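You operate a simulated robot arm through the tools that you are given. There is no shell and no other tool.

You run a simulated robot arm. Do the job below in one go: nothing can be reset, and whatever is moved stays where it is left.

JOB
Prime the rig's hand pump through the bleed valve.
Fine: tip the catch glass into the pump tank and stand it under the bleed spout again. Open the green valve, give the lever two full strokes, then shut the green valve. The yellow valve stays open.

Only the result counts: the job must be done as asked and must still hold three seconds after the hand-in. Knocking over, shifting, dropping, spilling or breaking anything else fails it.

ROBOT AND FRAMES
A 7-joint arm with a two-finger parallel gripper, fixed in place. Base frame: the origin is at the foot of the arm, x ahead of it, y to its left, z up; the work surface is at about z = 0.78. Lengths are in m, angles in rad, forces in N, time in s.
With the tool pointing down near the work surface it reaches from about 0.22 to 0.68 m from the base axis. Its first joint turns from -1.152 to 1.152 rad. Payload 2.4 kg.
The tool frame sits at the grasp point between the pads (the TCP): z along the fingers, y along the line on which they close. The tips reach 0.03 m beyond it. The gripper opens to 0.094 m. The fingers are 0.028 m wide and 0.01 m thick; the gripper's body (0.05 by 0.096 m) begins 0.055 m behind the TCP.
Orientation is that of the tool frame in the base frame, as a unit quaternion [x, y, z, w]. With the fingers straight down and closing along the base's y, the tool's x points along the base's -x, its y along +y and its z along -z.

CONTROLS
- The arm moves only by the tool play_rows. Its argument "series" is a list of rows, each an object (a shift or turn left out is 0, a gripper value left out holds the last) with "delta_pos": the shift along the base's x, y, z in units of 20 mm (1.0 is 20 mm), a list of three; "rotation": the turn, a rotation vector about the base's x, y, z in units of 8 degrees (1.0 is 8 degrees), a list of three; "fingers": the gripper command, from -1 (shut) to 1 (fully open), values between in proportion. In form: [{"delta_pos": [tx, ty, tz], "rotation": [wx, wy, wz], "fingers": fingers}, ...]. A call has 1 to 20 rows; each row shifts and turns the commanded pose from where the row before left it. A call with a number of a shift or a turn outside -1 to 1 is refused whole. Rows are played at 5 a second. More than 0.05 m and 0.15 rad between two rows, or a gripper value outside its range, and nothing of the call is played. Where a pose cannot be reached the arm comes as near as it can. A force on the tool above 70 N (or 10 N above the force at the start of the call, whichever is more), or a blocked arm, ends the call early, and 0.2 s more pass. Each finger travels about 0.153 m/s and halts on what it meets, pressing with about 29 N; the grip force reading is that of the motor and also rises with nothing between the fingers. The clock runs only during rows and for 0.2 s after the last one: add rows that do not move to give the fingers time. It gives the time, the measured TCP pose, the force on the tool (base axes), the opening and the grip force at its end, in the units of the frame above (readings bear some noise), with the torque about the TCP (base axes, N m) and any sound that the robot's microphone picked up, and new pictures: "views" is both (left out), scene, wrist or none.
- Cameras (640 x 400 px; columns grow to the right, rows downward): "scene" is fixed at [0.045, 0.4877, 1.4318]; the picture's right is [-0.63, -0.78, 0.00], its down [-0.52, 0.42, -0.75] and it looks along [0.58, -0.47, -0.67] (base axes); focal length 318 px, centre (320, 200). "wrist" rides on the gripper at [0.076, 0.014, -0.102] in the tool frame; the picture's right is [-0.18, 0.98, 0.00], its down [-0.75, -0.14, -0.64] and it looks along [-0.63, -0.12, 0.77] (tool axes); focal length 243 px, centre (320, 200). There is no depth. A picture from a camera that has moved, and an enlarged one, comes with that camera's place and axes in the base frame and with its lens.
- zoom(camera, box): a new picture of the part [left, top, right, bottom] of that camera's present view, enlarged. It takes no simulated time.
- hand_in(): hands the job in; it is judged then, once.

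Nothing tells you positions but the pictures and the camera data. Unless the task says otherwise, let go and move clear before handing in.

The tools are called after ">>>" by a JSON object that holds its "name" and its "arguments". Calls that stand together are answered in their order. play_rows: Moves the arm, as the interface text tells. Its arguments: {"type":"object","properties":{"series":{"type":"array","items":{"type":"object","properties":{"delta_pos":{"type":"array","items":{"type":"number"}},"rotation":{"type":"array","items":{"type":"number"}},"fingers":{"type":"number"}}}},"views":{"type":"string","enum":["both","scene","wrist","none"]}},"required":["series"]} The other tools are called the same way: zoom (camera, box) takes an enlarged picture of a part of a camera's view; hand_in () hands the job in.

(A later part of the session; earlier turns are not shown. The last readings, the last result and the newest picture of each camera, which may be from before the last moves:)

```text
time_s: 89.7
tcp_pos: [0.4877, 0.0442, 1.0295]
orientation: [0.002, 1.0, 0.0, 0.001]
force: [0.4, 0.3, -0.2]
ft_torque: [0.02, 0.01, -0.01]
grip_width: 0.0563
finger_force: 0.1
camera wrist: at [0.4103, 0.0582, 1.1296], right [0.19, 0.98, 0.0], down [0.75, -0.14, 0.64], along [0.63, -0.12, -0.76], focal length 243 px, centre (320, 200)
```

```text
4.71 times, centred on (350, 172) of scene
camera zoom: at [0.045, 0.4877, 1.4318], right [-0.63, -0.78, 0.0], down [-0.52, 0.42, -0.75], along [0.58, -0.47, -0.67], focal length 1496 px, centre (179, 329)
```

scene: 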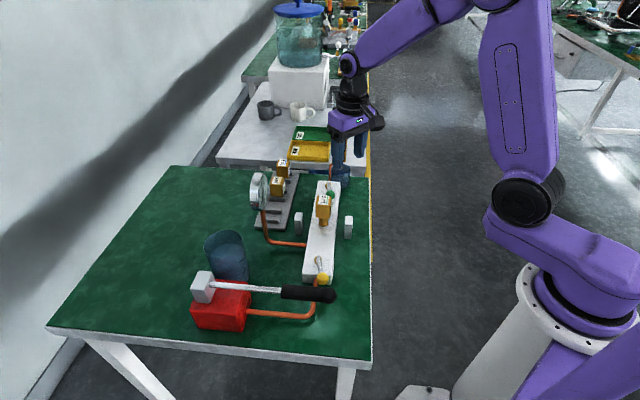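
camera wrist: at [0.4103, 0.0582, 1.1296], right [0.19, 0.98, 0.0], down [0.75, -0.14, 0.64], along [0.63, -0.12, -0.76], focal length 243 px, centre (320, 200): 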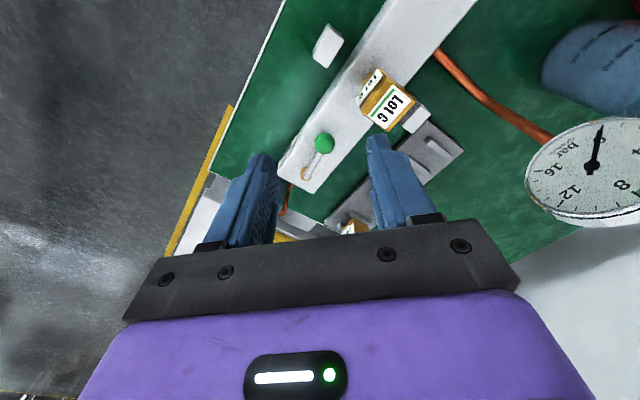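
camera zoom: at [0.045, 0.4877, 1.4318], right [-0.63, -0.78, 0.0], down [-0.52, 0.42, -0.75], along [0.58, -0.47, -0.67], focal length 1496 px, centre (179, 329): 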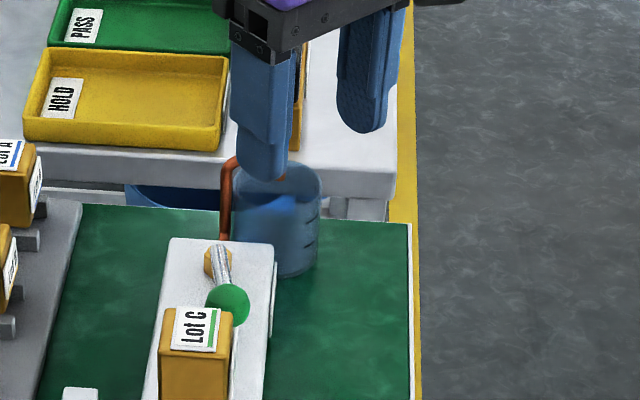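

The green handle now lies in line with the manifold, like the yellow one. Next I'll move over to inspect the pump lever, turning the tool 45° so the fingers will close across the handle.

>>> {"name": "play_rows", "arguments": {"series": [{"delta_pos": [-0.94, 0.93, 0.32], "rotation": [0, 0, 0.51], "fingers": 0.4}, {"delta_pos": [-0.94, 0.93, 0.32], "rotation": [0, 0, 0.51]}, {"delta_pos": [-0.94, 0.93, 0.32], "rotation": [0, 0, 0.51]}, {"delta_pos": [-0.94, 0.93, 0.32], "rotation": [0, 0, 0.51]}, {"delta_pos": [-0.94, 0.93, 0.32], "rotation": [0, 0, 0.51]}, {"delta_pos": [-0.94, 0.93, 0.32], "rotation": [0, 0, 0.51]}, {"delta_pos": [-0.94, 0.93, 0.32], "rotation": [0, 0, 0.51]}, {"delta_pos": [-0.94, 0.93, 0.32], "rotation": [0, 0, 0.51]}, {"delta_pos": [-0.94, 0.93, 0.32], "rotation": [0, 0, 0.51]}, {"delta_pos": [-0.94, 0.93, 0.32], "rotation": [0, 0, 0.51]}, {"delta_pos": [-0.94, 0.93, 0.32], "rotation": [0, 0, 0.51]}, {"delta_pos": [0, 0, 0]}], "views": "both"}}

>>> {"name": "zoom", "arguments": {"camera": "scene", "box": [160, 240, 360, 360]}}

```text
time_s: 92.3
tcp_pos: [0.2802, 0.2474, 1.1011]
orientation: [-0.381, 0.925, 0.002, 0.002]
force: [1.0, 0.4, 0.9]
ft_torque: [0.0, 0.0, 0.01]
grip_width: 0.066
finger_force: 0.0
camera wrist: at [0.2147, 0.2033, 1.2023], right [-0.56, 0.83, 0.0], down [0.63, 0.43, 0.65], along [0.53, 0.36, -0.76], focal length 243 px, centre (320, 200)
```

scene: 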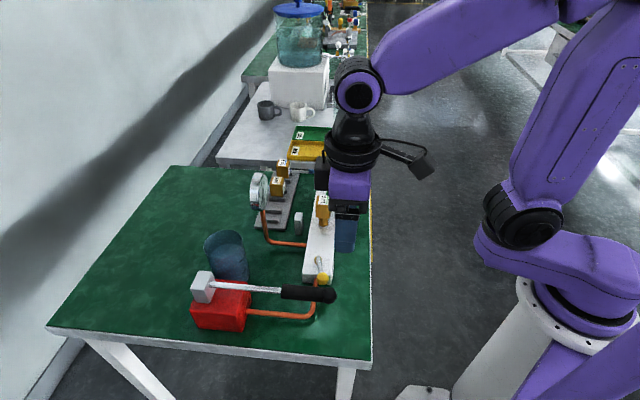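
wrist: 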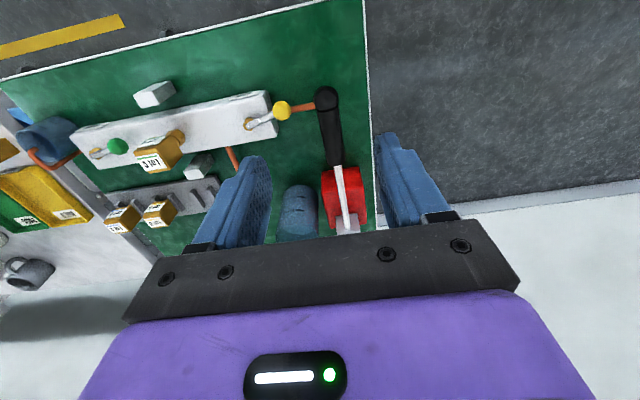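

```text
3.20 times, centred on (260, 300) of scene
camera zoom: at [0.045, 0.4877, 1.4318], right [-0.63, -0.78, 0.0], down [-0.52, 0.42, -0.75], along [0.58, -0.47, -0.67], focal length 1018 px, centre (512, -120)
```

zoom: 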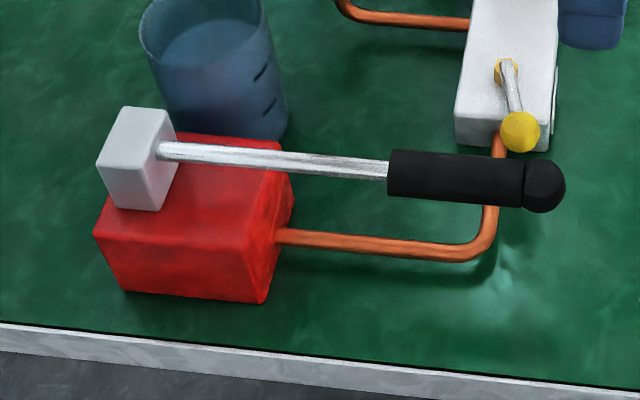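

I have a good view down the lever. Zooming to fix the handle's axis.

>>> {"name": "zoom", "arguments": {"camera": "wrist", "box": [240, 70, 420, 240]}}

```text
2.35 times, centred on (330, 155) of wrist
camera zoom: at [0.2147, 0.2033, 1.2023], right [-0.56, 0.83, 0.0], down [0.63, 0.43, 0.65], along [0.53, 0.36, -0.76], focal length 571 px, centre (296, 306)
```

zoom: 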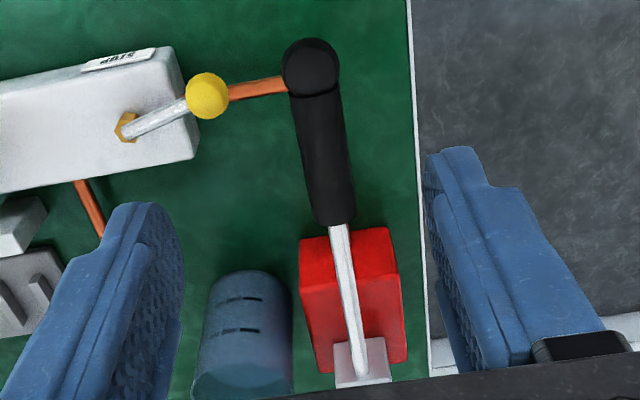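

The lever is level at z≈0.883, with its tip at (0.293, 0.265), the grip reaching back to (0.359, 0.330), and the pivot near (0.475, 0.443). I'll lower the open fingers over the handle near (0.318, 0.290).

>>> {"name": "play_rows", "arguments": {"series": [{"delta_pos": [0.63, 0.71, 0]}, {"delta_pos": [0.63, 0.71, 0]}, {"delta_pos": [0.63, 0.71, 0]}, {"delta_pos": [0, 0, -1]}, {"delta_pos": [0, 0, -1]}, {"delta_pos": [0, 0, -1]}, {"delta_pos": [0, 0, -1]}, {"delta_pos": [0, 0, -1]}, {"delta_pos": [0, 0, -1]}, {"delta_pos": [0, 0, -1]}, {"delta_pos": [0, 0, 0]}], "views": "both"}}

>>> {"name": "zoom", "arguments": {"camera": "wrist", "box": [200, 60, 440, 230]}}

>>> {"name": "zoom", "arguments": {"camera": "scene", "box": [160, 220, 380, 360]}}

```text
time_s: 94.7
tcp_pos: [0.3195, 0.2884, 0.9612]
orientation: [-0.38, 0.925, 0.001, 0.003]
force: [-0.6, -1.0, 0.4]
ft_torque: [0.03, 0.01, -0.01]
grip_width: 0.0657
finger_force: 0.1
camera wrist: at [0.2539, 0.2446, 1.0611], right [-0.56, 0.83, 0.0], down [0.63, 0.43, 0.65], along [0.53, 0.36, -0.76], focal length 243 px, centre (320, 200)
```

scene: 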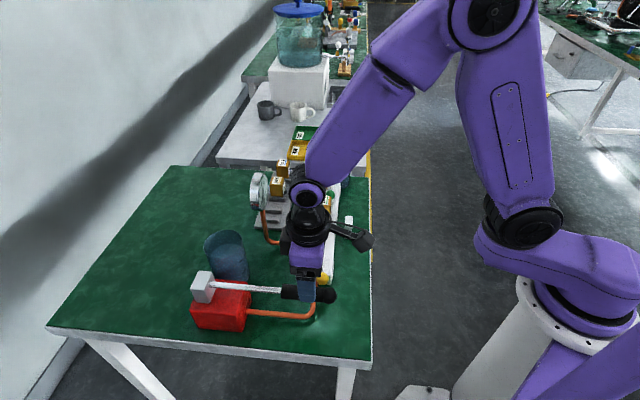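
wrist: 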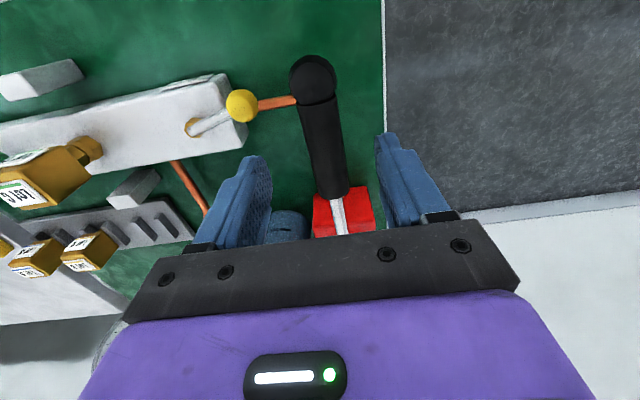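

```text
2.35 times, centred on (320, 145) of wrist
camera zoom: at [0.2539, 0.2446, 1.0611], right [-0.56, 0.83, 0.0], down [0.63, 0.43, 0.65], along [0.53, 0.36, -0.76], focal length 571 px, centre (320, 329)
```

zoom: 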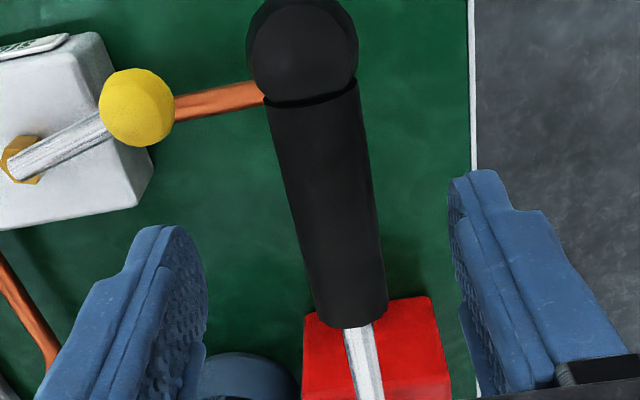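

```text
2.86 times, centred on (270, 290) of scene
camera zoom: at [0.045, 0.4877, 1.4318], right [-0.63, -0.78, 0.0], down [-0.52, 0.42, -0.75], along [0.58, -0.47, -0.67], focal length 908 px, centre (463, -57)
```

zoom: 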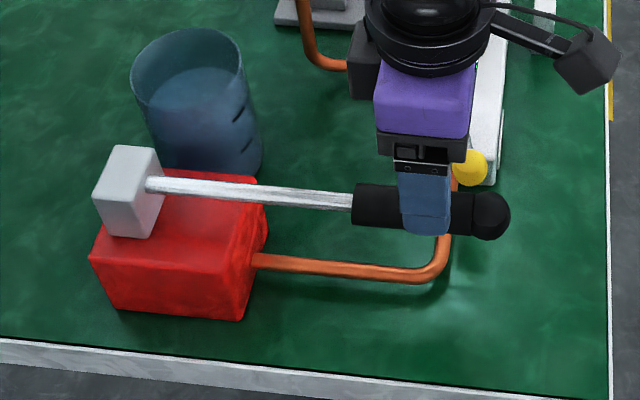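

The handle is centred between the fingers within about 2 mm. Lowering and gripping it.

>>> {"name": "play_rows", "arguments": {"series": [{"delta_pos": [-0.05, 0.1, -0.9]}, {"delta_pos": [0, 0, -0.9]}, {"delta_pos": [0, 0, -0.9]}, {"delta_pos": [0, 0, -0.6]}, {"delta_pos": [0, 0, 0]}, {"fingers": 0.0}, {"fingers": -0.25}, {"fingers": -0.35}, {"fingers": -0.45}, {"fingers": -0.6}, {"fingers": -1}, {"fingers": -1}], "views": "both"}}

>>> {"name": "zoom", "arguments": {"camera": "scene", "box": [160, 220, 380, 360]}}

```text
time_s: 97.3
tcp_pos: [0.3201, 0.292, 0.8947]
orientation: [-0.378, 0.926, 0.001, 0.002]
force: [19.6, -15.7, -1.5]
ft_torque: [-0.06, -0.1, 0.43]
grip_width: 0.032
finger_force: 45.3
camera wrist: at [0.2548, 0.2484, 0.9955], right [-0.56, 0.83, 0.0], down [0.63, 0.43, 0.65], along [0.54, 0.36, -0.76], focal length 243 px, centre (320, 200)
```

scene: 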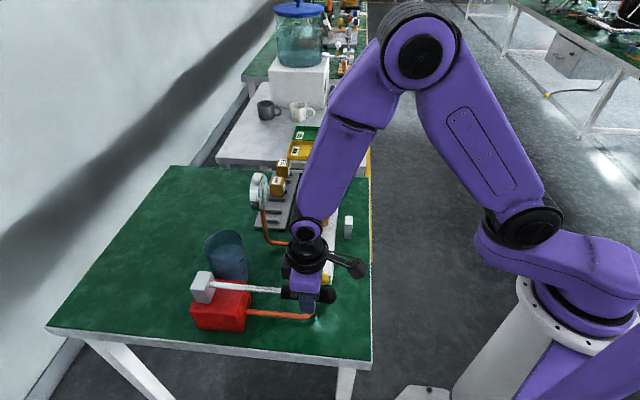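
wrist: 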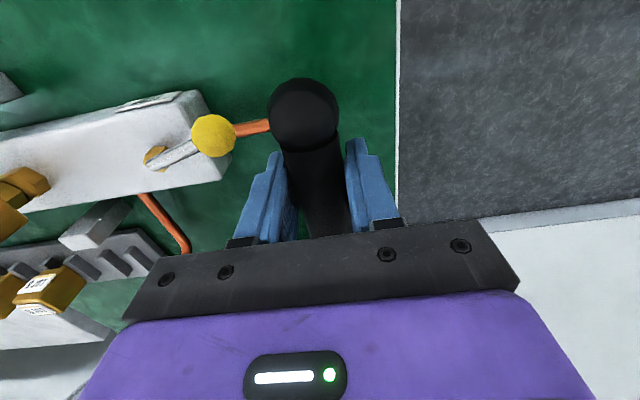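

```text
2.86 times, centred on (270, 290) of scene
camera zoom: at [0.0455, 0.4873, 1.4319], right [-0.63, -0.78, 0.0], down [-0.52, 0.42, -0.75], along [0.58, -0.47, -0.67], focal length 908 px, centre (463, -57)
```

zoom: 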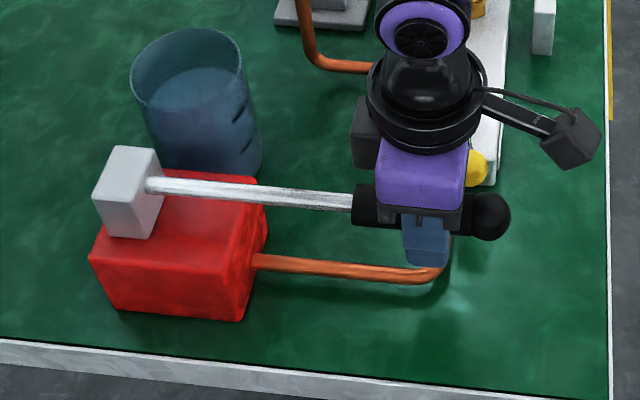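

The handle is gripped. I'll relieve the sideways load, then gently try raising the lever a few degrees to learn where its travel lies.

>>> {"name": "play_rows", "arguments": {"series": [{"delta_pos": [0.1, -0.1, 0]}, {"delta_pos": [0, 0, 0]}, {"delta_pos": [0.01, 0.01, 0.38], "rotation": [-0.177, 0.177, 0]}, {"delta_pos": [0.03, 0.03, 0.38], "rotation": [-0.177, 0.177, 0]}, {"delta_pos": [0, 0, 0]}, {"delta_pos": [0, 0, 0]}], "views": "scene"}}

```text
time_s: 98.7
tcp_pos: [0.322, 0.2924, 0.9074]
orientation: [-0.38, 0.924, -0.013, -0.032]
force: [-6.3, 0.7, 2.4]
ft_torque: [0.48, -0.37, 0.26]
grip_width: 0.0318
finger_force: 45.1
```

scene: 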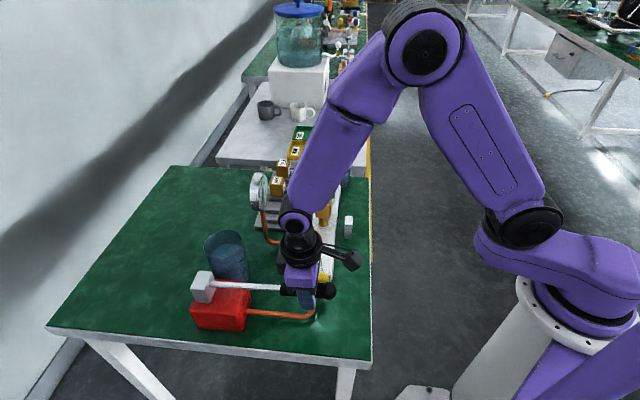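

The lever rises easily, so it has travel above level. Continuing upward along its arc.

>>> {"name": "play_rows", "arguments": {"series": [{"delta_pos": [0.085, 0.085, 0.749], "rotation": [-0.354, 0.354, 0]}, {"delta_pos": [0.124, 0.124, 0.739], "rotation": [-0.354, 0.354, 0]}, {"delta_pos": [0, 0, 0]}, {"delta_pos": [0, 0, 0]}], "views": "none"}}

>>> {"name": "play_rows", "arguments": {"series": [{"delta_pos": [0.159, 0.159, 0.725], "rotation": [-0.354, 0.354, 0]}, {"delta_pos": [0, 0, 0]}, {"delta_pos": [0, 0, 0]}], "views": "both"}}

>>> {"name": "zoom", "arguments": {"camera": "scene", "box": [160, 220, 380, 360]}}

```text
time_s: 99.7
tcp_pos: [0.3242, 0.2953, 0.9375]
orientation: [-0.378, 0.92, -0.041, -0.097]
force: [-21.5, 3.4, -4.4]
ft_torque: [-0.81, 0.84, 0.26]
grip_width: 0.0318
finger_force: 44.8
```

```text
time_s: 100.5
tcp_pos: [0.3273, 0.298, 0.9536]
orientation: [-0.375, 0.916, -0.054, -0.13]
force: [-33.0, 1.3, 4.4]
ft_torque: [-0.01, 0.29, 0.43]
grip_width: 0.0318
finger_force: 45.1
camera wrist: at [0.2842, 0.2771, 1.071], right [-0.56, 0.82, -0.05], down [0.74, 0.53, 0.41], along [0.36, 0.19, -0.91], focal length 243 px, centre (320, 200)
```

scene: 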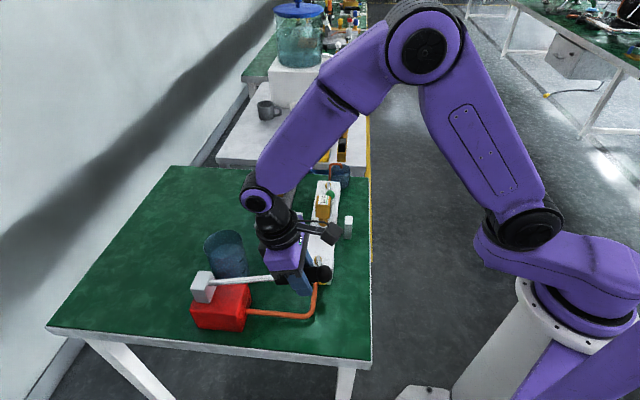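
wrist: 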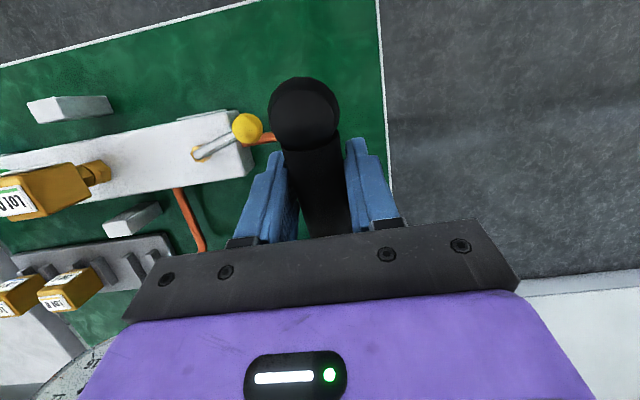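

```text
2.86 times, centred on (270, 290) of scene
camera zoom: at [0.044, 0.4877, 1.4318], right [-0.63, -0.78, 0.0], down [-0.52, 0.42, -0.75], along [0.58, -0.47, -0.67], focal length 908 px, centre (463, -57)
```

zoom: 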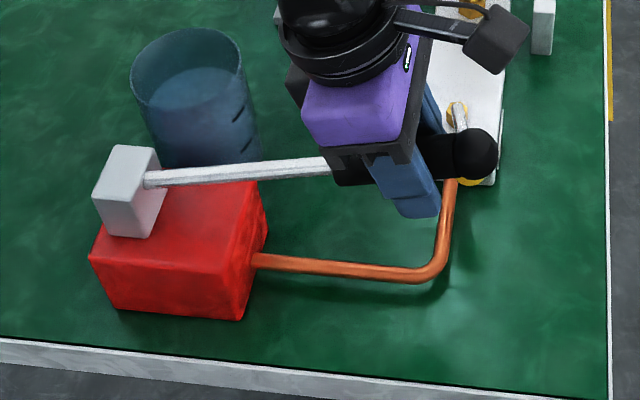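

The lever follows the arc; there's some side load to trim. Adjusting and continuing up in 4° steps until the upper stop.

>>> {"name": "play_rows", "arguments": {"series": [{"delta_pos": [-0.21, 0, 0]}, {"delta_pos": [0.13, 0.13, 0.708], "rotation": [-0.354, 0.354, 0]}, {"delta_pos": [0, 0, 0]}, {"delta_pos": [0, 0, 0]}], "views": "none"}}

>>> {"name": "play_rows", "arguments": {"series": [{"delta_pos": [0.17, 0.17, 0.685], "rotation": [-0.354, 0.354, 0]}, {"delta_pos": [0, 0, 0]}, {"delta_pos": [0, 0, 0]}], "views": "none"}}

```text
time_s: 101.5
tcp_pos: [0.3293, 0.3006, 0.9652]
orientation: [-0.373, 0.912, -0.066, -0.156]
force: [8.1, -4.7, -4.4]
ft_torque: [-0.33, 0.49, 0.29]
grip_width: 0.0321
finger_force: 45.2
```

```text
time_s: 102.3
tcp_pos: [0.3328, 0.3053, 0.9789]
orientation: [-0.371, 0.906, -0.079, -0.187]
force: [25.0, -1.7, -7.7]
ft_torque: [0.23, 0.02, 0.26]
grip_width: 0.0321
finger_force: 44.6
```

Still moving up (about 23°). Continuing with trims.

>>> {"name": "play_rows", "arguments": {"series": [{"delta_pos": [0.4, 0.26, 0.663], "rotation": [-0.354, 0.354, 0]}, {"delta_pos": [0, 0, 0]}, {"delta_pos": [0, 0, 0]}], "views": "scene"}}

>>> {"name": "zoom", "arguments": {"camera": "scene", "box": [160, 220, 380, 360]}}

```text
time_s: 103.1
tcp_pos: [0.3391, 0.3093, 0.9925]
orientation: [-0.37, 0.897, -0.092, -0.222]
force: [1.5, -5.4, 5.4]
ft_torque: [0.65, -0.49, 0.24]
grip_width: 0.0317
finger_force: 44.7
```

scene: 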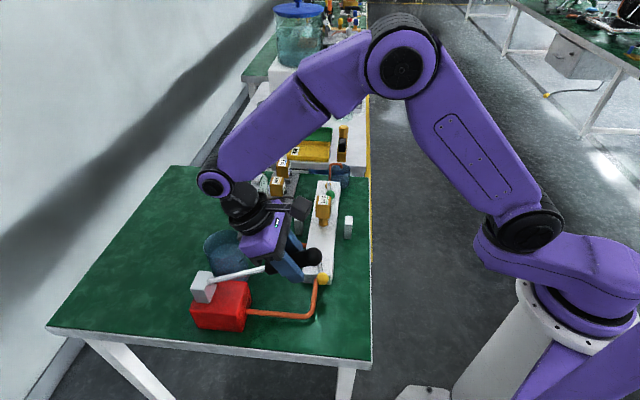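

```text
2.86 times, centred on (270, 290) of scene
camera zoom: at [0.0449, 0.4875, 1.4318], right [-0.63, -0.78, 0.0], down [-0.52, 0.42, -0.75], along [0.58, -0.47, -0.67], focal length 908 px, centre (463, -57)
```

zoom: 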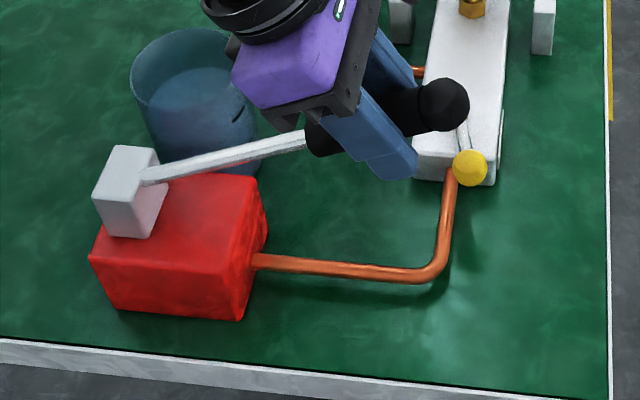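

No upper stop yet at about 28°. Continuing up.

>>> {"name": "play_rows", "arguments": {"series": [{"delta_pos": [0.29, 0.29, 0.635], "rotation": [-0.354, 0.354, 0]}, {"delta_pos": [0, 0, 0]}, {"delta_pos": [0, 0, 0]}], "views": "none"}}

>>> {"name": "play_rows", "arguments": {"series": [{"delta_pos": [0.32, 0.32, 0.6], "rotation": [-0.354, 0.354, 0]}, {"delta_pos": [0, 0, 0]}, {"delta_pos": [0, 0, 0]}], "views": "both"}}

>>> {"name": "zoom", "arguments": {"camera": "scene", "box": [160, 220, 380, 360]}}

```text
time_s: 103.9
tcp_pos: [0.3433, 0.3143, 1.0048]
orientation: [-0.366, 0.889, -0.105, -0.255]
force: [-15.6, -8.3, 11.9]
ft_torque: [0.33, -0.03, 0.14]
grip_width: 0.0318
finger_force: 45.1
```

```text
time_s: 104.7
tcp_pos: [0.3495, 0.3215, 1.017]
orientation: [-0.361, 0.88, -0.119, -0.286]
force: [-17.1, -11.8, -3.9]
ft_torque: [-0.11, 0.32, 0.2]
grip_width: 0.0319
finger_force: 44.7
camera wrist: at [0.3376, 0.3308, 1.1426], right [-0.59, 0.8, -0.11], down [0.8, 0.59, 0.08], along [0.13, -0.04, -0.99], focal length 243 px, centre (320, 200)
```

scene: 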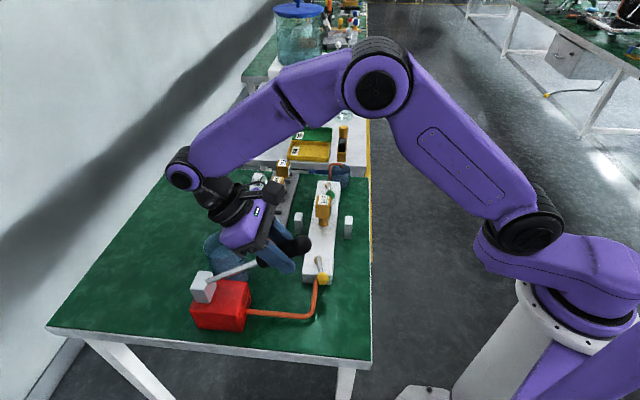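
wrist: 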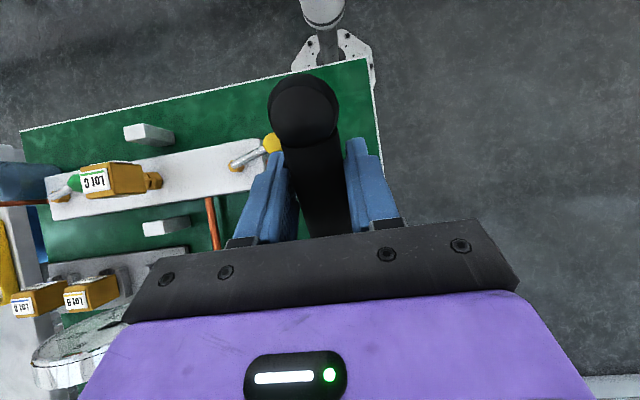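

```text
2.86 times, centred on (270, 290) of scene
camera zoom: at [0.0445, 0.4874, 1.4319], right [-0.63, -0.78, 0.0], down [-0.52, 0.42, -0.75], along [0.58, -0.47, -0.67], focal length 908 px, centre (463, -57)
```

zoom: 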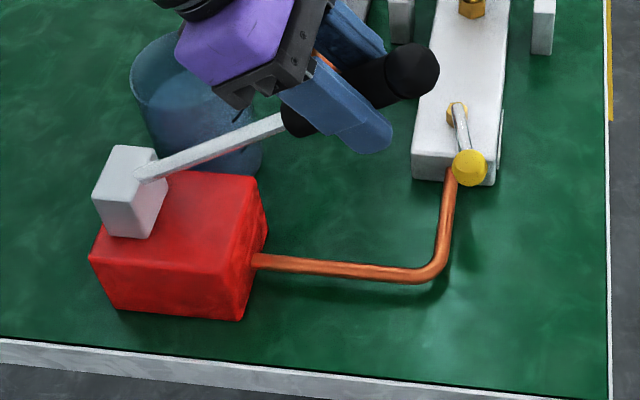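

The lever itself is at about 38° and still free. Continuing.

>>> {"name": "play_rows", "arguments": {"series": [{"delta_pos": [0.26, 0.26, 0.571], "rotation": [-0.354, 0.354, 0]}, {"delta_pos": [0, 0, 0]}, {"delta_pos": [0, 0, 0]}], "views": "none"}}

>>> {"name": "play_rows", "arguments": {"series": [{"delta_pos": [0.34, 0.34, 0.534], "rotation": [-0.354, 0.354, 0]}, {"delta_pos": [0, 0, 0]}, {"delta_pos": [0, 0, 0]}], "views": "scene"}}

>>> {"name": "zoom", "arguments": {"camera": "scene", "box": [160, 220, 380, 360]}}

```text
time_s: 105.5
tcp_pos: [0.3553, 0.3285, 1.0282]
orientation: [-0.357, 0.87, -0.131, -0.313]
force: [-6.4, 0.9, -30.3]
ft_torque: [0.4, 0.1, 0.31]
grip_width: 0.0274
finger_force: 45.0
```

```text
time_s: 106.3
tcp_pos: [0.3646, 0.3341, 1.0397]
orientation: [-0.352, 0.859, -0.143, -0.343]
force: [0.4, -0.8, -0.7]
ft_torque: [0.01, 0.01, 0.03]
grip_width: 0.0002
finger_force: 33.2
```

scene: 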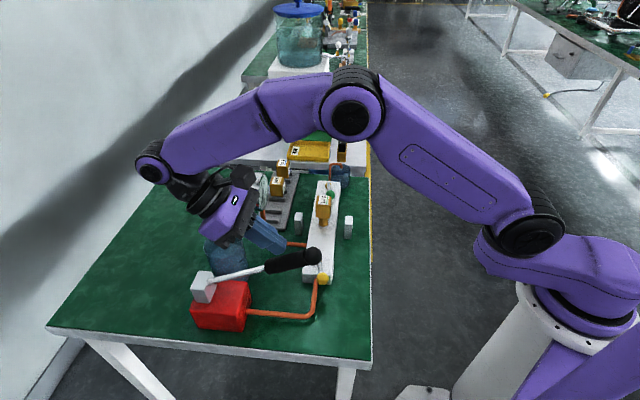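

```text
2.86 times, centred on (270, 290) of scene
camera zoom: at [0.045, 0.4877, 1.4318], right [-0.63, -0.78, 0.0], down [-0.52, 0.42, -0.75], along [0.58, -0.47, -0.67], focal length 908 px, centre (463, -57)
```

zoom: 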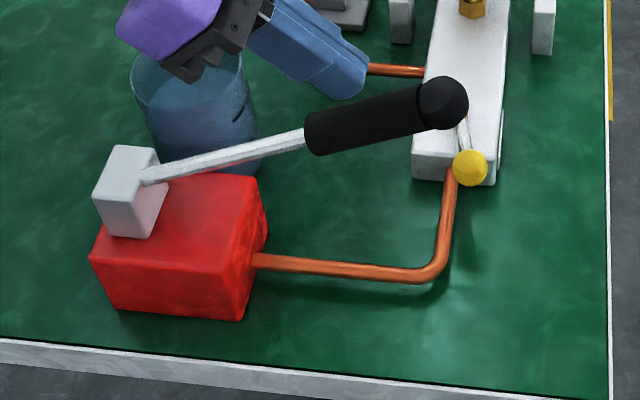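

At about 40° the lever met its upper stop and slipped from the fingertips; it is resting around 28–30°. I'll open the fingers, wait, and see whether the lever stays or sinks by itself.

>>> {"name": "play_rows", "arguments": {"series": [{"delta_pos": [0, 0, 0.5], "fingers": 0.4}, {"delta_pos": [0, 0, 0.5]}, {"delta_pos": [0, 0, 0]}, {"delta_pos": [0, 0, 0]}], "views": "both"}}

>>> {"name": "zoom", "arguments": {"camera": "scene", "box": [160, 220, 380, 360]}}

>>> {"name": "zoom", "arguments": {"camera": "scene", "box": [290, 130, 410, 215]}}

```text
time_s: 107.3
tcp_pos: [0.3642, 0.3348, 1.0613]
orientation: [-0.353, 0.858, -0.144, -0.344]
force: [-0.1, 0.5, -0.1]
ft_torque: [0.01, 0.04, -0.01]
grip_width: 0.0657
finger_force: 0.0
camera wrist: at [0.3638, 0.3559, 1.1856], right [-0.6, 0.79, -0.13], down [0.8, 0.6, -0.06], along [0.03, -0.14, -0.99], focal length 243 px, centre (320, 200)
```

scene: 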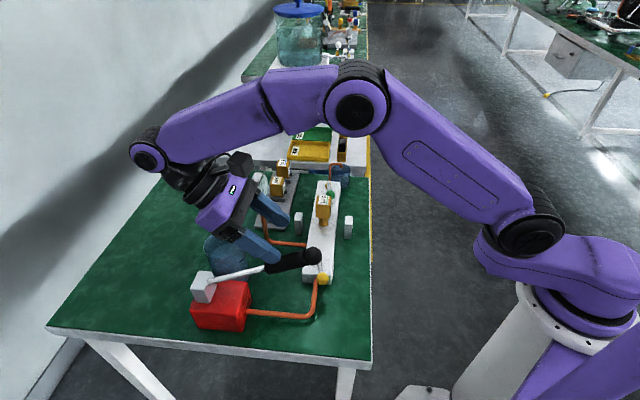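
wrist: 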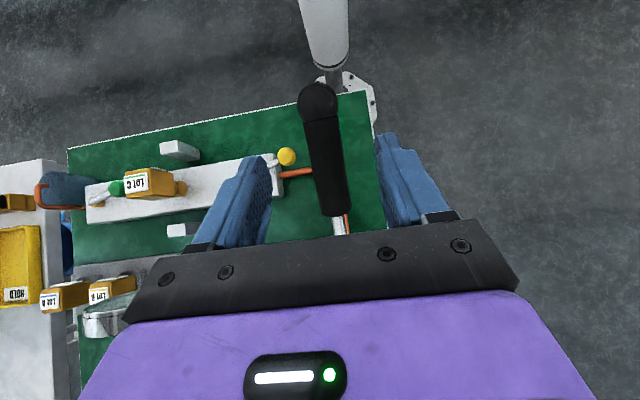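

```text
2.86 times, centred on (270, 290) of scene
camera zoom: at [0.045, 0.4877, 1.4318], right [-0.63, -0.78, 0.0], down [-0.52, 0.42, -0.75], along [0.58, -0.47, -0.67], focal length 908 px, centre (463, -57)
```

zoom: 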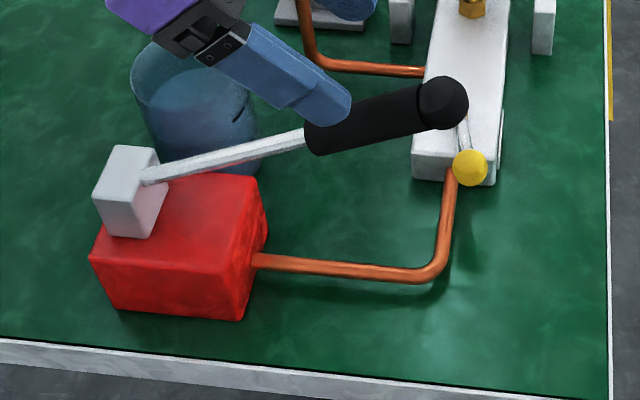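

```text
4.71 times, centred on (350, 172) of scene
camera zoom: at [0.045, 0.4877, 1.4318], right [-0.63, -0.78, 0.0], down [-0.52, 0.42, -0.75], along [0.58, -0.47, -0.67], focal length 1496 px, centre (179, 329)
```

zoom: 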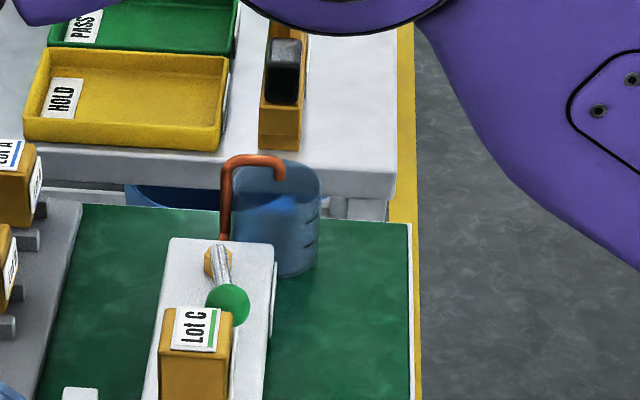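

The lever stays where it was left (about 29° above its start), so friction holds it. I'll re-grip it more deeply at its present angle, using a better pivot estimate of (0.470, 0.438, 0.89).

>>> {"name": "play_rows", "arguments": {"series": [{"delta_pos": [-0.13, -0.11, -0.6], "rotation": [0.53, -0.53, 0]}, {"delta_pos": [-0.13, -0.11, -0.6], "rotation": [0.53, -0.53, 0]}, {"delta_pos": [0, 0, 0]}, {"delta_pos": [0, 0, 0]}], "views": "both"}}

>>> {"name": "zoom", "arguments": {"camera": "scene", "box": [160, 220, 380, 360]}}

>>> {"name": "zoom", "arguments": {"camera": "wrist", "box": [200, 60, 440, 230]}}

```text
time_s: 108.3
tcp_pos: [0.3581, 0.3287, 1.0353]
orientation: [-0.365, 0.89, -0.105, -0.253]
force: [0.0, 1.0, -0.3]
ft_torque: [-0.02, 0.02, -0.02]
grip_width: 0.0658
finger_force: 0.0
camera wrist: at [0.3386, 0.3317, 1.1614], right [-0.58, 0.81, -0.1], down [0.79, 0.59, 0.15], along [0.18, 0.01, -0.98], focal length 243 px, centre (320, 200)
```

scene: 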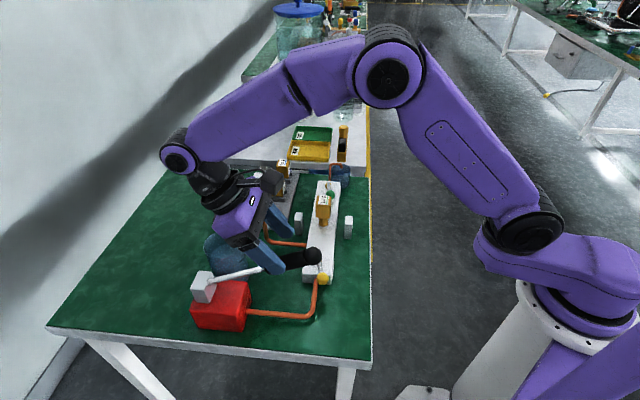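
wrist: 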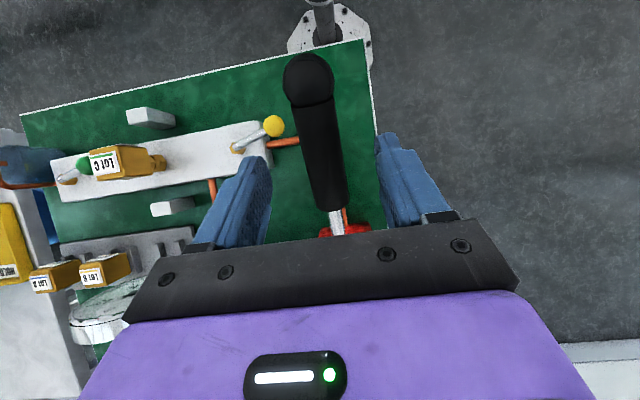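

```text
2.86 times, centred on (270, 290) of scene
camera zoom: at [0.045, 0.4877, 1.4318], right [-0.63, -0.78, 0.0], down [-0.52, 0.42, -0.75], along [0.58, -0.47, -0.67], focal length 908 px, centre (463, -57)
```

zoom: 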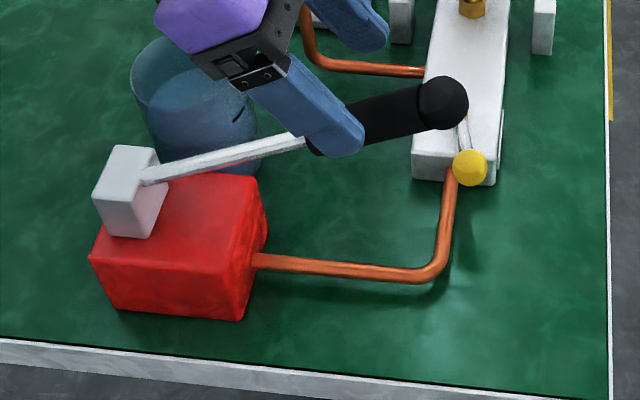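

```text
2.35 times, centred on (320, 145) of wrist
camera zoom: at [0.3386, 0.3317, 1.1614], right [-0.58, 0.81, -0.1], down [0.79, 0.59, 0.15], along [0.18, 0.01, -0.98], focal length 571 px, centre (320, 329)
```

zoom: 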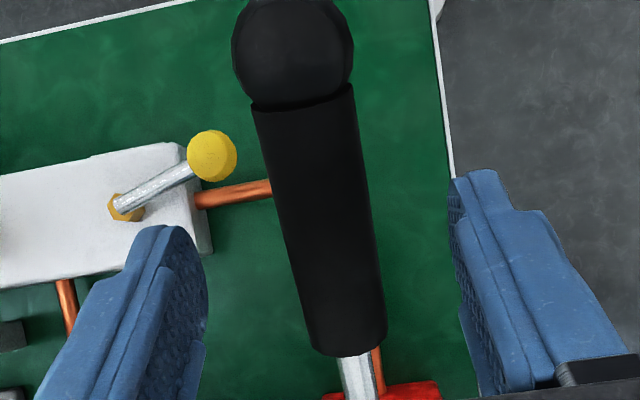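

Centred over the handle. Moving in along the tool axis by 5.5 cm and gripping.

>>> {"name": "play_rows", "arguments": {"series": [{"delta_pos": [-0.334, -0.334, -0.786], "rotation": [0.14, -0.14, 0]}, {"delta_pos": [-0.334, -0.334, -0.786]}, {"delta_pos": [-0.334, -0.334, -0.786]}, {"delta_pos": [0, 0, 0]}, {"delta_pos": [0, 0, 0], "fingers": 0.0}, {"fingers": -0.25}, {"fingers": -0.35}, {"fingers": -0.5}, {"fingers": -1}, {"fingers": -1}], "views": "both"}}

>>> {"name": "zoom", "arguments": {"camera": "scene", "box": [160, 220, 380, 360]}}

```text
time_s: 110.5
tcp_pos: [0.3381, 0.3104, 0.9891]
orientation: [-0.367, 0.893, -0.1, -0.239]
force: [3.9, -5.3, -2.4]
ft_torque: [0.04, 0.22, 0.33]
grip_width: 0.0319
finger_force: 45.0
camera wrist: at [0.3168, 0.3102, 1.1139], right [-0.58, 0.81, -0.1], down [0.79, 0.59, 0.18], along [0.2, 0.03, -0.98], focal length 243 px, centre (320, 200)
```

scene: 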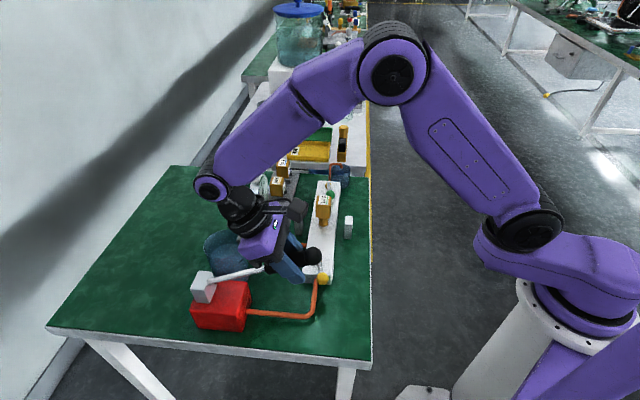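
wrist: 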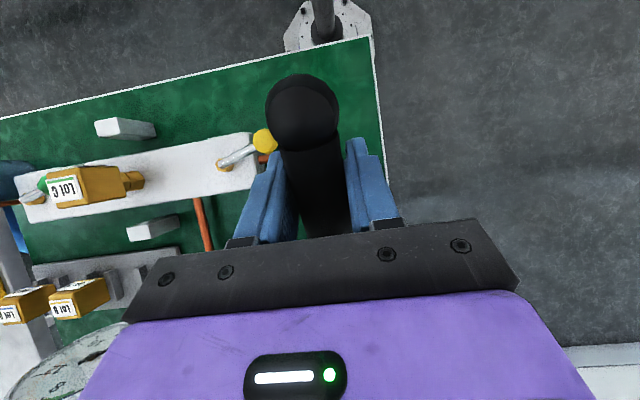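

```text
2.86 times, centred on (270, 290) of scene
camera zoom: at [0.0451, 0.4876, 1.4318], right [-0.63, -0.78, 0.0], down [-0.52, 0.42, -0.75], along [0.58, -0.47, -0.67], focal length 908 px, centre (463, -57)
```

zoom: 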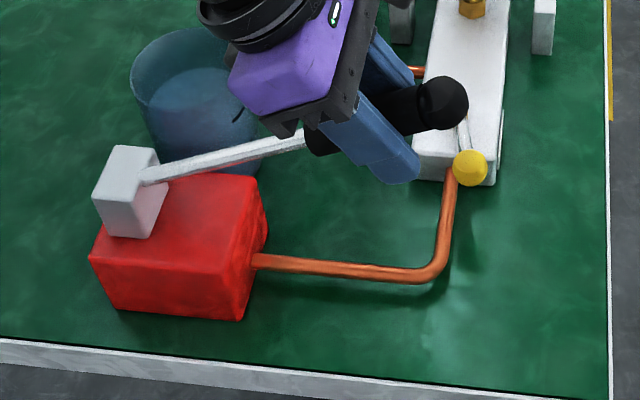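

Gripped deeply with low forces. I'll first raise it again to find the top stop exactly.

>>> {"name": "play_rows", "arguments": {"series": [{"delta_pos": [0.26, 0.26, 0.625], "rotation": [-0.354, 0.354, 0]}, {"delta_pos": [0.145, 0.145, 0.3], "rotation": [-0.177, 0.177, 0]}, {"delta_pos": [0, 0, 0]}, {"delta_pos": [0, 0, 0]}], "views": "none"}}

>>> {"name": "play_rows", "arguments": {"series": [{"delta_pos": [0.145, 0.145, 0.3], "rotation": [-0.177, 0.177, 0]}, {"delta_pos": [0, 0, 0]}, {"delta_pos": [0, 0, 0]}], "views": "none"}}

>>> {"name": "play_rows", "arguments": {"series": [{"delta_pos": [0.16, 0.16, 0.285], "rotation": [-0.177, 0.177, 0]}, {"delta_pos": [0, 0, 0]}, {"delta_pos": [0, 0, 0]}], "views": "scene"}}

>>> {"name": "zoom", "arguments": {"camera": "scene", "box": [160, 220, 380, 360]}}

```text
time_s: 111.5
tcp_pos: [0.3462, 0.3177, 1.008]
orientation: [-0.362, 0.879, -0.121, -0.287]
force: [-0.7, -8.7, 1.7]
ft_torque: [0.07, 0.27, 0.15]
grip_width: 0.0319
finger_force: 44.9
```

```text
time_s: 112.3
tcp_pos: [0.348, 0.3193, 1.0135]
orientation: [-0.358, 0.874, -0.127, -0.304]
force: [-5.4, -19.0, -25.1]
ft_torque: [0.07, 0.28, 0.22]
grip_width: 0.0322
finger_force: 45.3
```

```text
time_s: 113.1
tcp_pos: [0.3525, 0.3252, 1.0206]
orientation: [-0.356, 0.87, -0.132, -0.315]
force: [12.1, -12.4, 9.9]
ft_torque: [1.16, -0.87, 0.51]
grip_width: 0.0277
finger_force: 44.9
```

scene: 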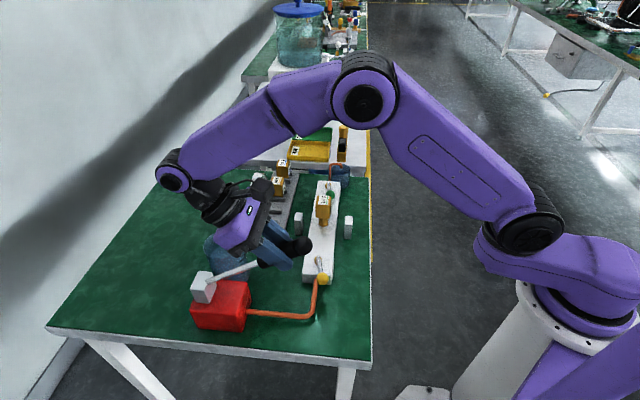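

```text
2.86 times, centred on (270, 290) of scene
camera zoom: at [0.0452, 0.4872, 1.4319], right [-0.63, -0.78, 0.0], down [-0.52, 0.42, -0.75], along [0.58, -0.47, -0.67], focal length 908 px, centre (463, -57)
```

zoom: 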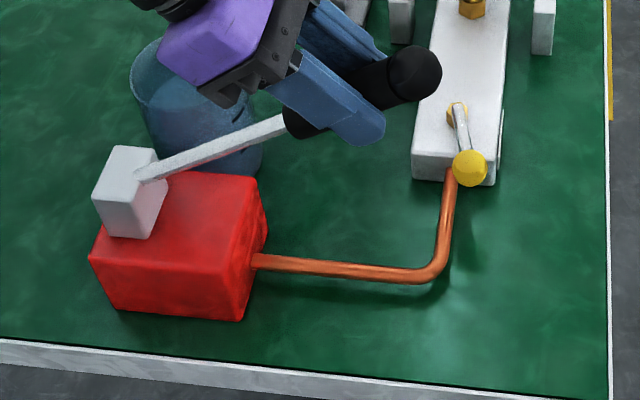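

The top stop is at about 35° (25–30 N against it). I'll re-seat the grip at this top position before the down stroke.

>>> {"name": "play_rows", "arguments": {"series": [{"fingers": 0.05}, {"fingers": 0.05}, {"delta_pos": [-0.25, -0.25, -0.485], "rotation": [0.2, -0.2, 0]}, {"delta_pos": [0, 0, 0]}, {"fingers": -0.25}, {"fingers": -0.4}, {"fingers": -1}, {"fingers": -1}], "views": "scene"}}

>>> {"name": "zoom", "arguments": {"camera": "scene", "box": [160, 220, 380, 360]}}

```text
time_s: 114.9
tcp_pos: [0.3473, 0.3187, 1.0083]
orientation: [-0.359, 0.875, -0.126, -0.299]
force: [14.5, -13.4, -2.5]
ft_torque: [0.17, 0.28, 0.36]
grip_width: 0.032
finger_force: 44.4
```

scene: 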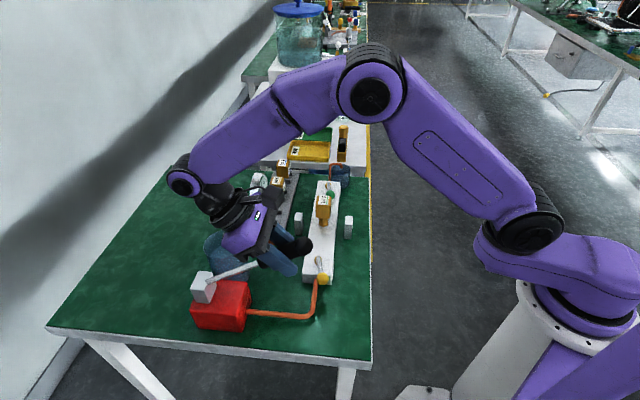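

```text
2.86 times, centred on (270, 290) of scene
camera zoom: at [0.0454, 0.4873, 1.4319], right [-0.63, -0.78, 0.0], down [-0.52, 0.42, -0.75], along [0.58, -0.47, -0.67], focal length 908 px, centre (463, -57)
```

zoom: 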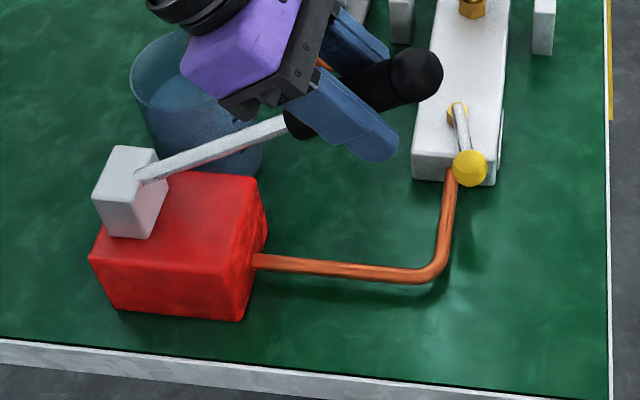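

Well seated at the top. Starting the first down stroke along the arc.

>>> {"name": "play_rows", "arguments": {"series": [{"delta_pos": [-0.208, -0.348, -0.609], "rotation": [0.371, -0.371, 0]}, {"delta_pos": [-0.246, -0.246, -0.634], "rotation": [0.371, -0.371, 0]}, {"delta_pos": [-0.215, -0.215, -0.6575], "rotation": [0.371, -0.371, 0]}, {"delta_pos": [-0.181, -0.181, -0.676], "rotation": [0.371, -0.371, 0]}, {"delta_pos": [0, 0, 0]}], "views": "none"}}

>>> {"name": "play_rows", "arguments": {"series": [{"delta_pos": [-0.148, -0.148, -0.694], "rotation": [0.371, -0.371, 0]}, {"delta_pos": [-0.1135, -0.1135, -0.705], "rotation": [0.371, -0.371, 0]}, {"delta_pos": [-0.0785, -0.0785, -0.715], "rotation": [0.371, -0.371, 0]}, {"delta_pos": [0, 0, 0]}], "views": "none"}}

```text
time_s: 116.1
tcp_pos: [0.3288, 0.301, 0.9567]
orientation: [-0.374, 0.909, -0.071, -0.168]
force: [7.4, 0.6, -8.1]
ft_torque: [-0.48, 0.63, 0.22]
grip_width: 0.032
finger_force: 45.2
```

```text
time_s: 117.1
tcp_pos: [0.323, 0.2945, 0.9159]
orientation: [-0.38, 0.922, -0.028, -0.069]
force: [-6.9, 15.5, -7.1]
ft_torque: [-0.53, 0.59, 0.15]
grip_width: 0.0321
finger_force: 45.1
```

Almost back to level, with low forces. Continuing past the starting angle to look for the bottom stop.

>>> {"name": "play_rows", "arguments": {"series": [{"delta_pos": [-0.11, 0.03, -0.7215], "rotation": [0.354, -0.354, 0]}, {"delta_pos": [-0.007, -0.007, -0.723], "rotation": [0.354, -0.354, 0]}, {"delta_pos": [0, 0, 0]}, {"delta_pos": [0, 0, 0]}], "views": "none"}}

>>> {"name": "play_rows", "arguments": {"series": [{"delta_pos": [0, 0, -0.36], "rotation": [0.177, -0.177, 0]}, {"delta_pos": [0, 0, 0]}, {"delta_pos": [0, 0, 0]}], "views": "both"}}

>>> {"name": "zoom", "arguments": {"camera": "scene", "box": [160, 220, 380, 360]}}

>>> {"name": "zoom", "arguments": {"camera": "scene", "box": [290, 130, 410, 215]}}

```text
time_s: 118.1
tcp_pos: [0.3222, 0.2934, 0.8875]
orientation: [-0.38, 0.925, -0.001, -0.004]
force: [0.4, -0.5, 30.2]
ft_torque: [0.17, -0.11, 0.27]
grip_width: 0.0319
finger_force: 45.3
```

```text
time_s: 118.9
tcp_pos: [0.3217, 0.2932, 0.88]
orientation: [-0.379, 0.925, 0.005, 0.013]
force: [4.8, -0.3, 27.7]
ft_torque: [-0.08, 0.11, 0.25]
grip_width: 0.0321
finger_force: 44.7
camera wrist: at [0.2547, 0.2482, 0.9796], right [-0.56, 0.83, 0.01], down [0.62, 0.42, 0.66], along [0.55, 0.37, -0.75], focal length 243 px, centre (320, 200)
```

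scene: 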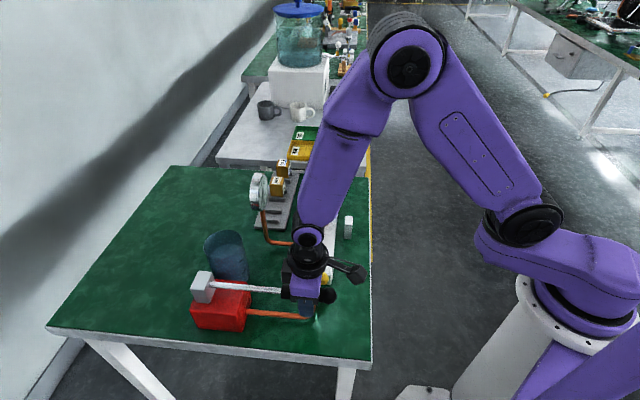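
wrist: 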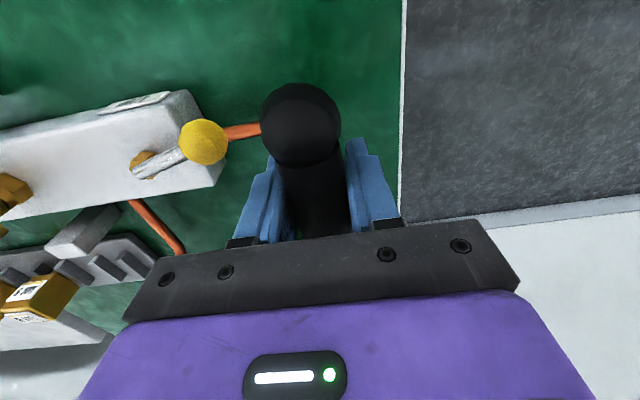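

```text
2.86 times, centred on (270, 290) of scene
camera zoom: at [0.0448, 0.4874, 1.4319], right [-0.63, -0.78, 0.0], down [-0.52, 0.42, -0.75], along [0.58, -0.47, -0.67], focal length 908 px, centre (463, -57)
```

zoom: 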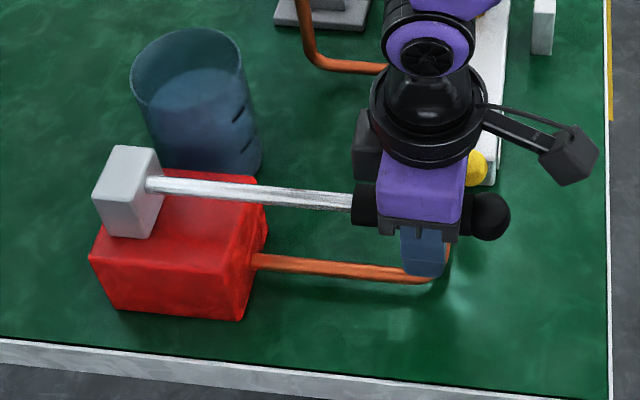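

```text
4.71 times, centred on (350, 172) of scene
camera zoom: at [0.0448, 0.4874, 1.4319], right [-0.63, -0.78, 0.0], down [-0.52, 0.42, -0.75], along [0.58, -0.47, -0.67], focal length 1496 px, centre (179, 329)
```

zoom: 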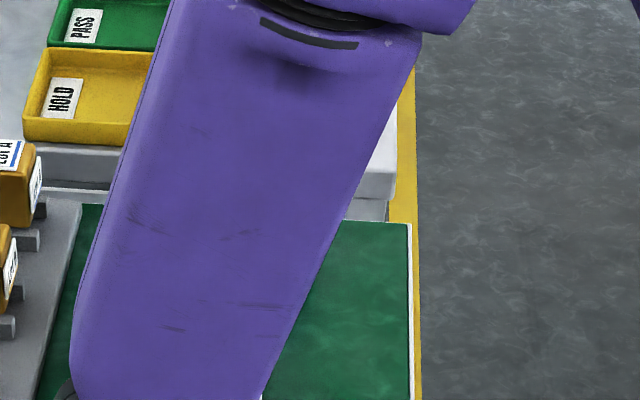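

The bottom stop is the starting level, so that was one full stroke (0° to 35° and back). Now the second stroke: up again along the arc.

>>> {"name": "play_rows", "arguments": {"series": [{"delta_pos": [-0.007, -0.007, 0.72], "rotation": [-0.354, 0.354, 0]}, {"delta_pos": [0.028, 0.028, 0.72], "rotation": [-0.354, 0.354, 0]}, {"delta_pos": [0.064, 0.064, 0.716], "rotation": [-0.354, 0.354, 0]}, {"delta_pos": [0.099, 0.099, 0.708], "rotation": [-0.354, 0.354, 0]}, {"delta_pos": [0.134, 0.134, 0.695], "rotation": [-0.354, 0.354, 0]}, {"delta_pos": [0, 0, 0]}, {"delta_pos": [0, 0, 0]}], "views": "none"}}

```text
time_s: 120.5
tcp_pos: [0.3266, 0.2985, 0.9512]
orientation: [-0.375, 0.912, -0.065, -0.152]
force: [4.6, -16.5, -3.9]
ft_torque: [-0.73, 0.97, 0.26]
grip_width: 0.0321
finger_force: 45.3
```

Rising smoothly with small forces. Continuing to near the top.

>>> {"name": "play_rows", "arguments": {"series": [{"delta_pos": [0.22, 0.1, 0.681], "rotation": [-0.354, 0.354, 0]}, {"delta_pos": [0.19, 0.19, 0.664], "rotation": [-0.354, 0.354, 0]}, {"delta_pos": [0.225, 0.225, 0.642], "rotation": [-0.354, 0.354, 0]}, {"delta_pos": [0, 0, 0]}, {"delta_pos": [0, 0, 0]}], "views": "none"}}

>>> {"name": "play_rows", "arguments": {"series": [{"delta_pos": [0.13, 0.13, 0.31], "rotation": [-0.177, 0.177, 0]}, {"delta_pos": [0.13, 0.13, 0.305], "rotation": [-0.177, 0.177, 0]}, {"delta_pos": [0, 0, 0]}, {"delta_pos": [0, 0, 0]}], "views": "none"}}

```text
time_s: 121.7
tcp_pos: [0.3385, 0.3103, 0.9902]
orientation: [-0.366, 0.891, -0.102, -0.246]
force: [-14.1, -20.0, 13.6]
ft_torque: [0.42, -0.16, 0.19]
grip_width: 0.032
finger_force: 44.9
```

```text
time_s: 122.7
tcp_pos: [0.3446, 0.3151, 1.0028]
orientation: [-0.362, 0.882, -0.116, -0.277]
force: [-17.9, -12.1, 13.0]
ft_torque: [0.21, 0.07, 0.19]
grip_width: 0.032
finger_force: 45.1
```

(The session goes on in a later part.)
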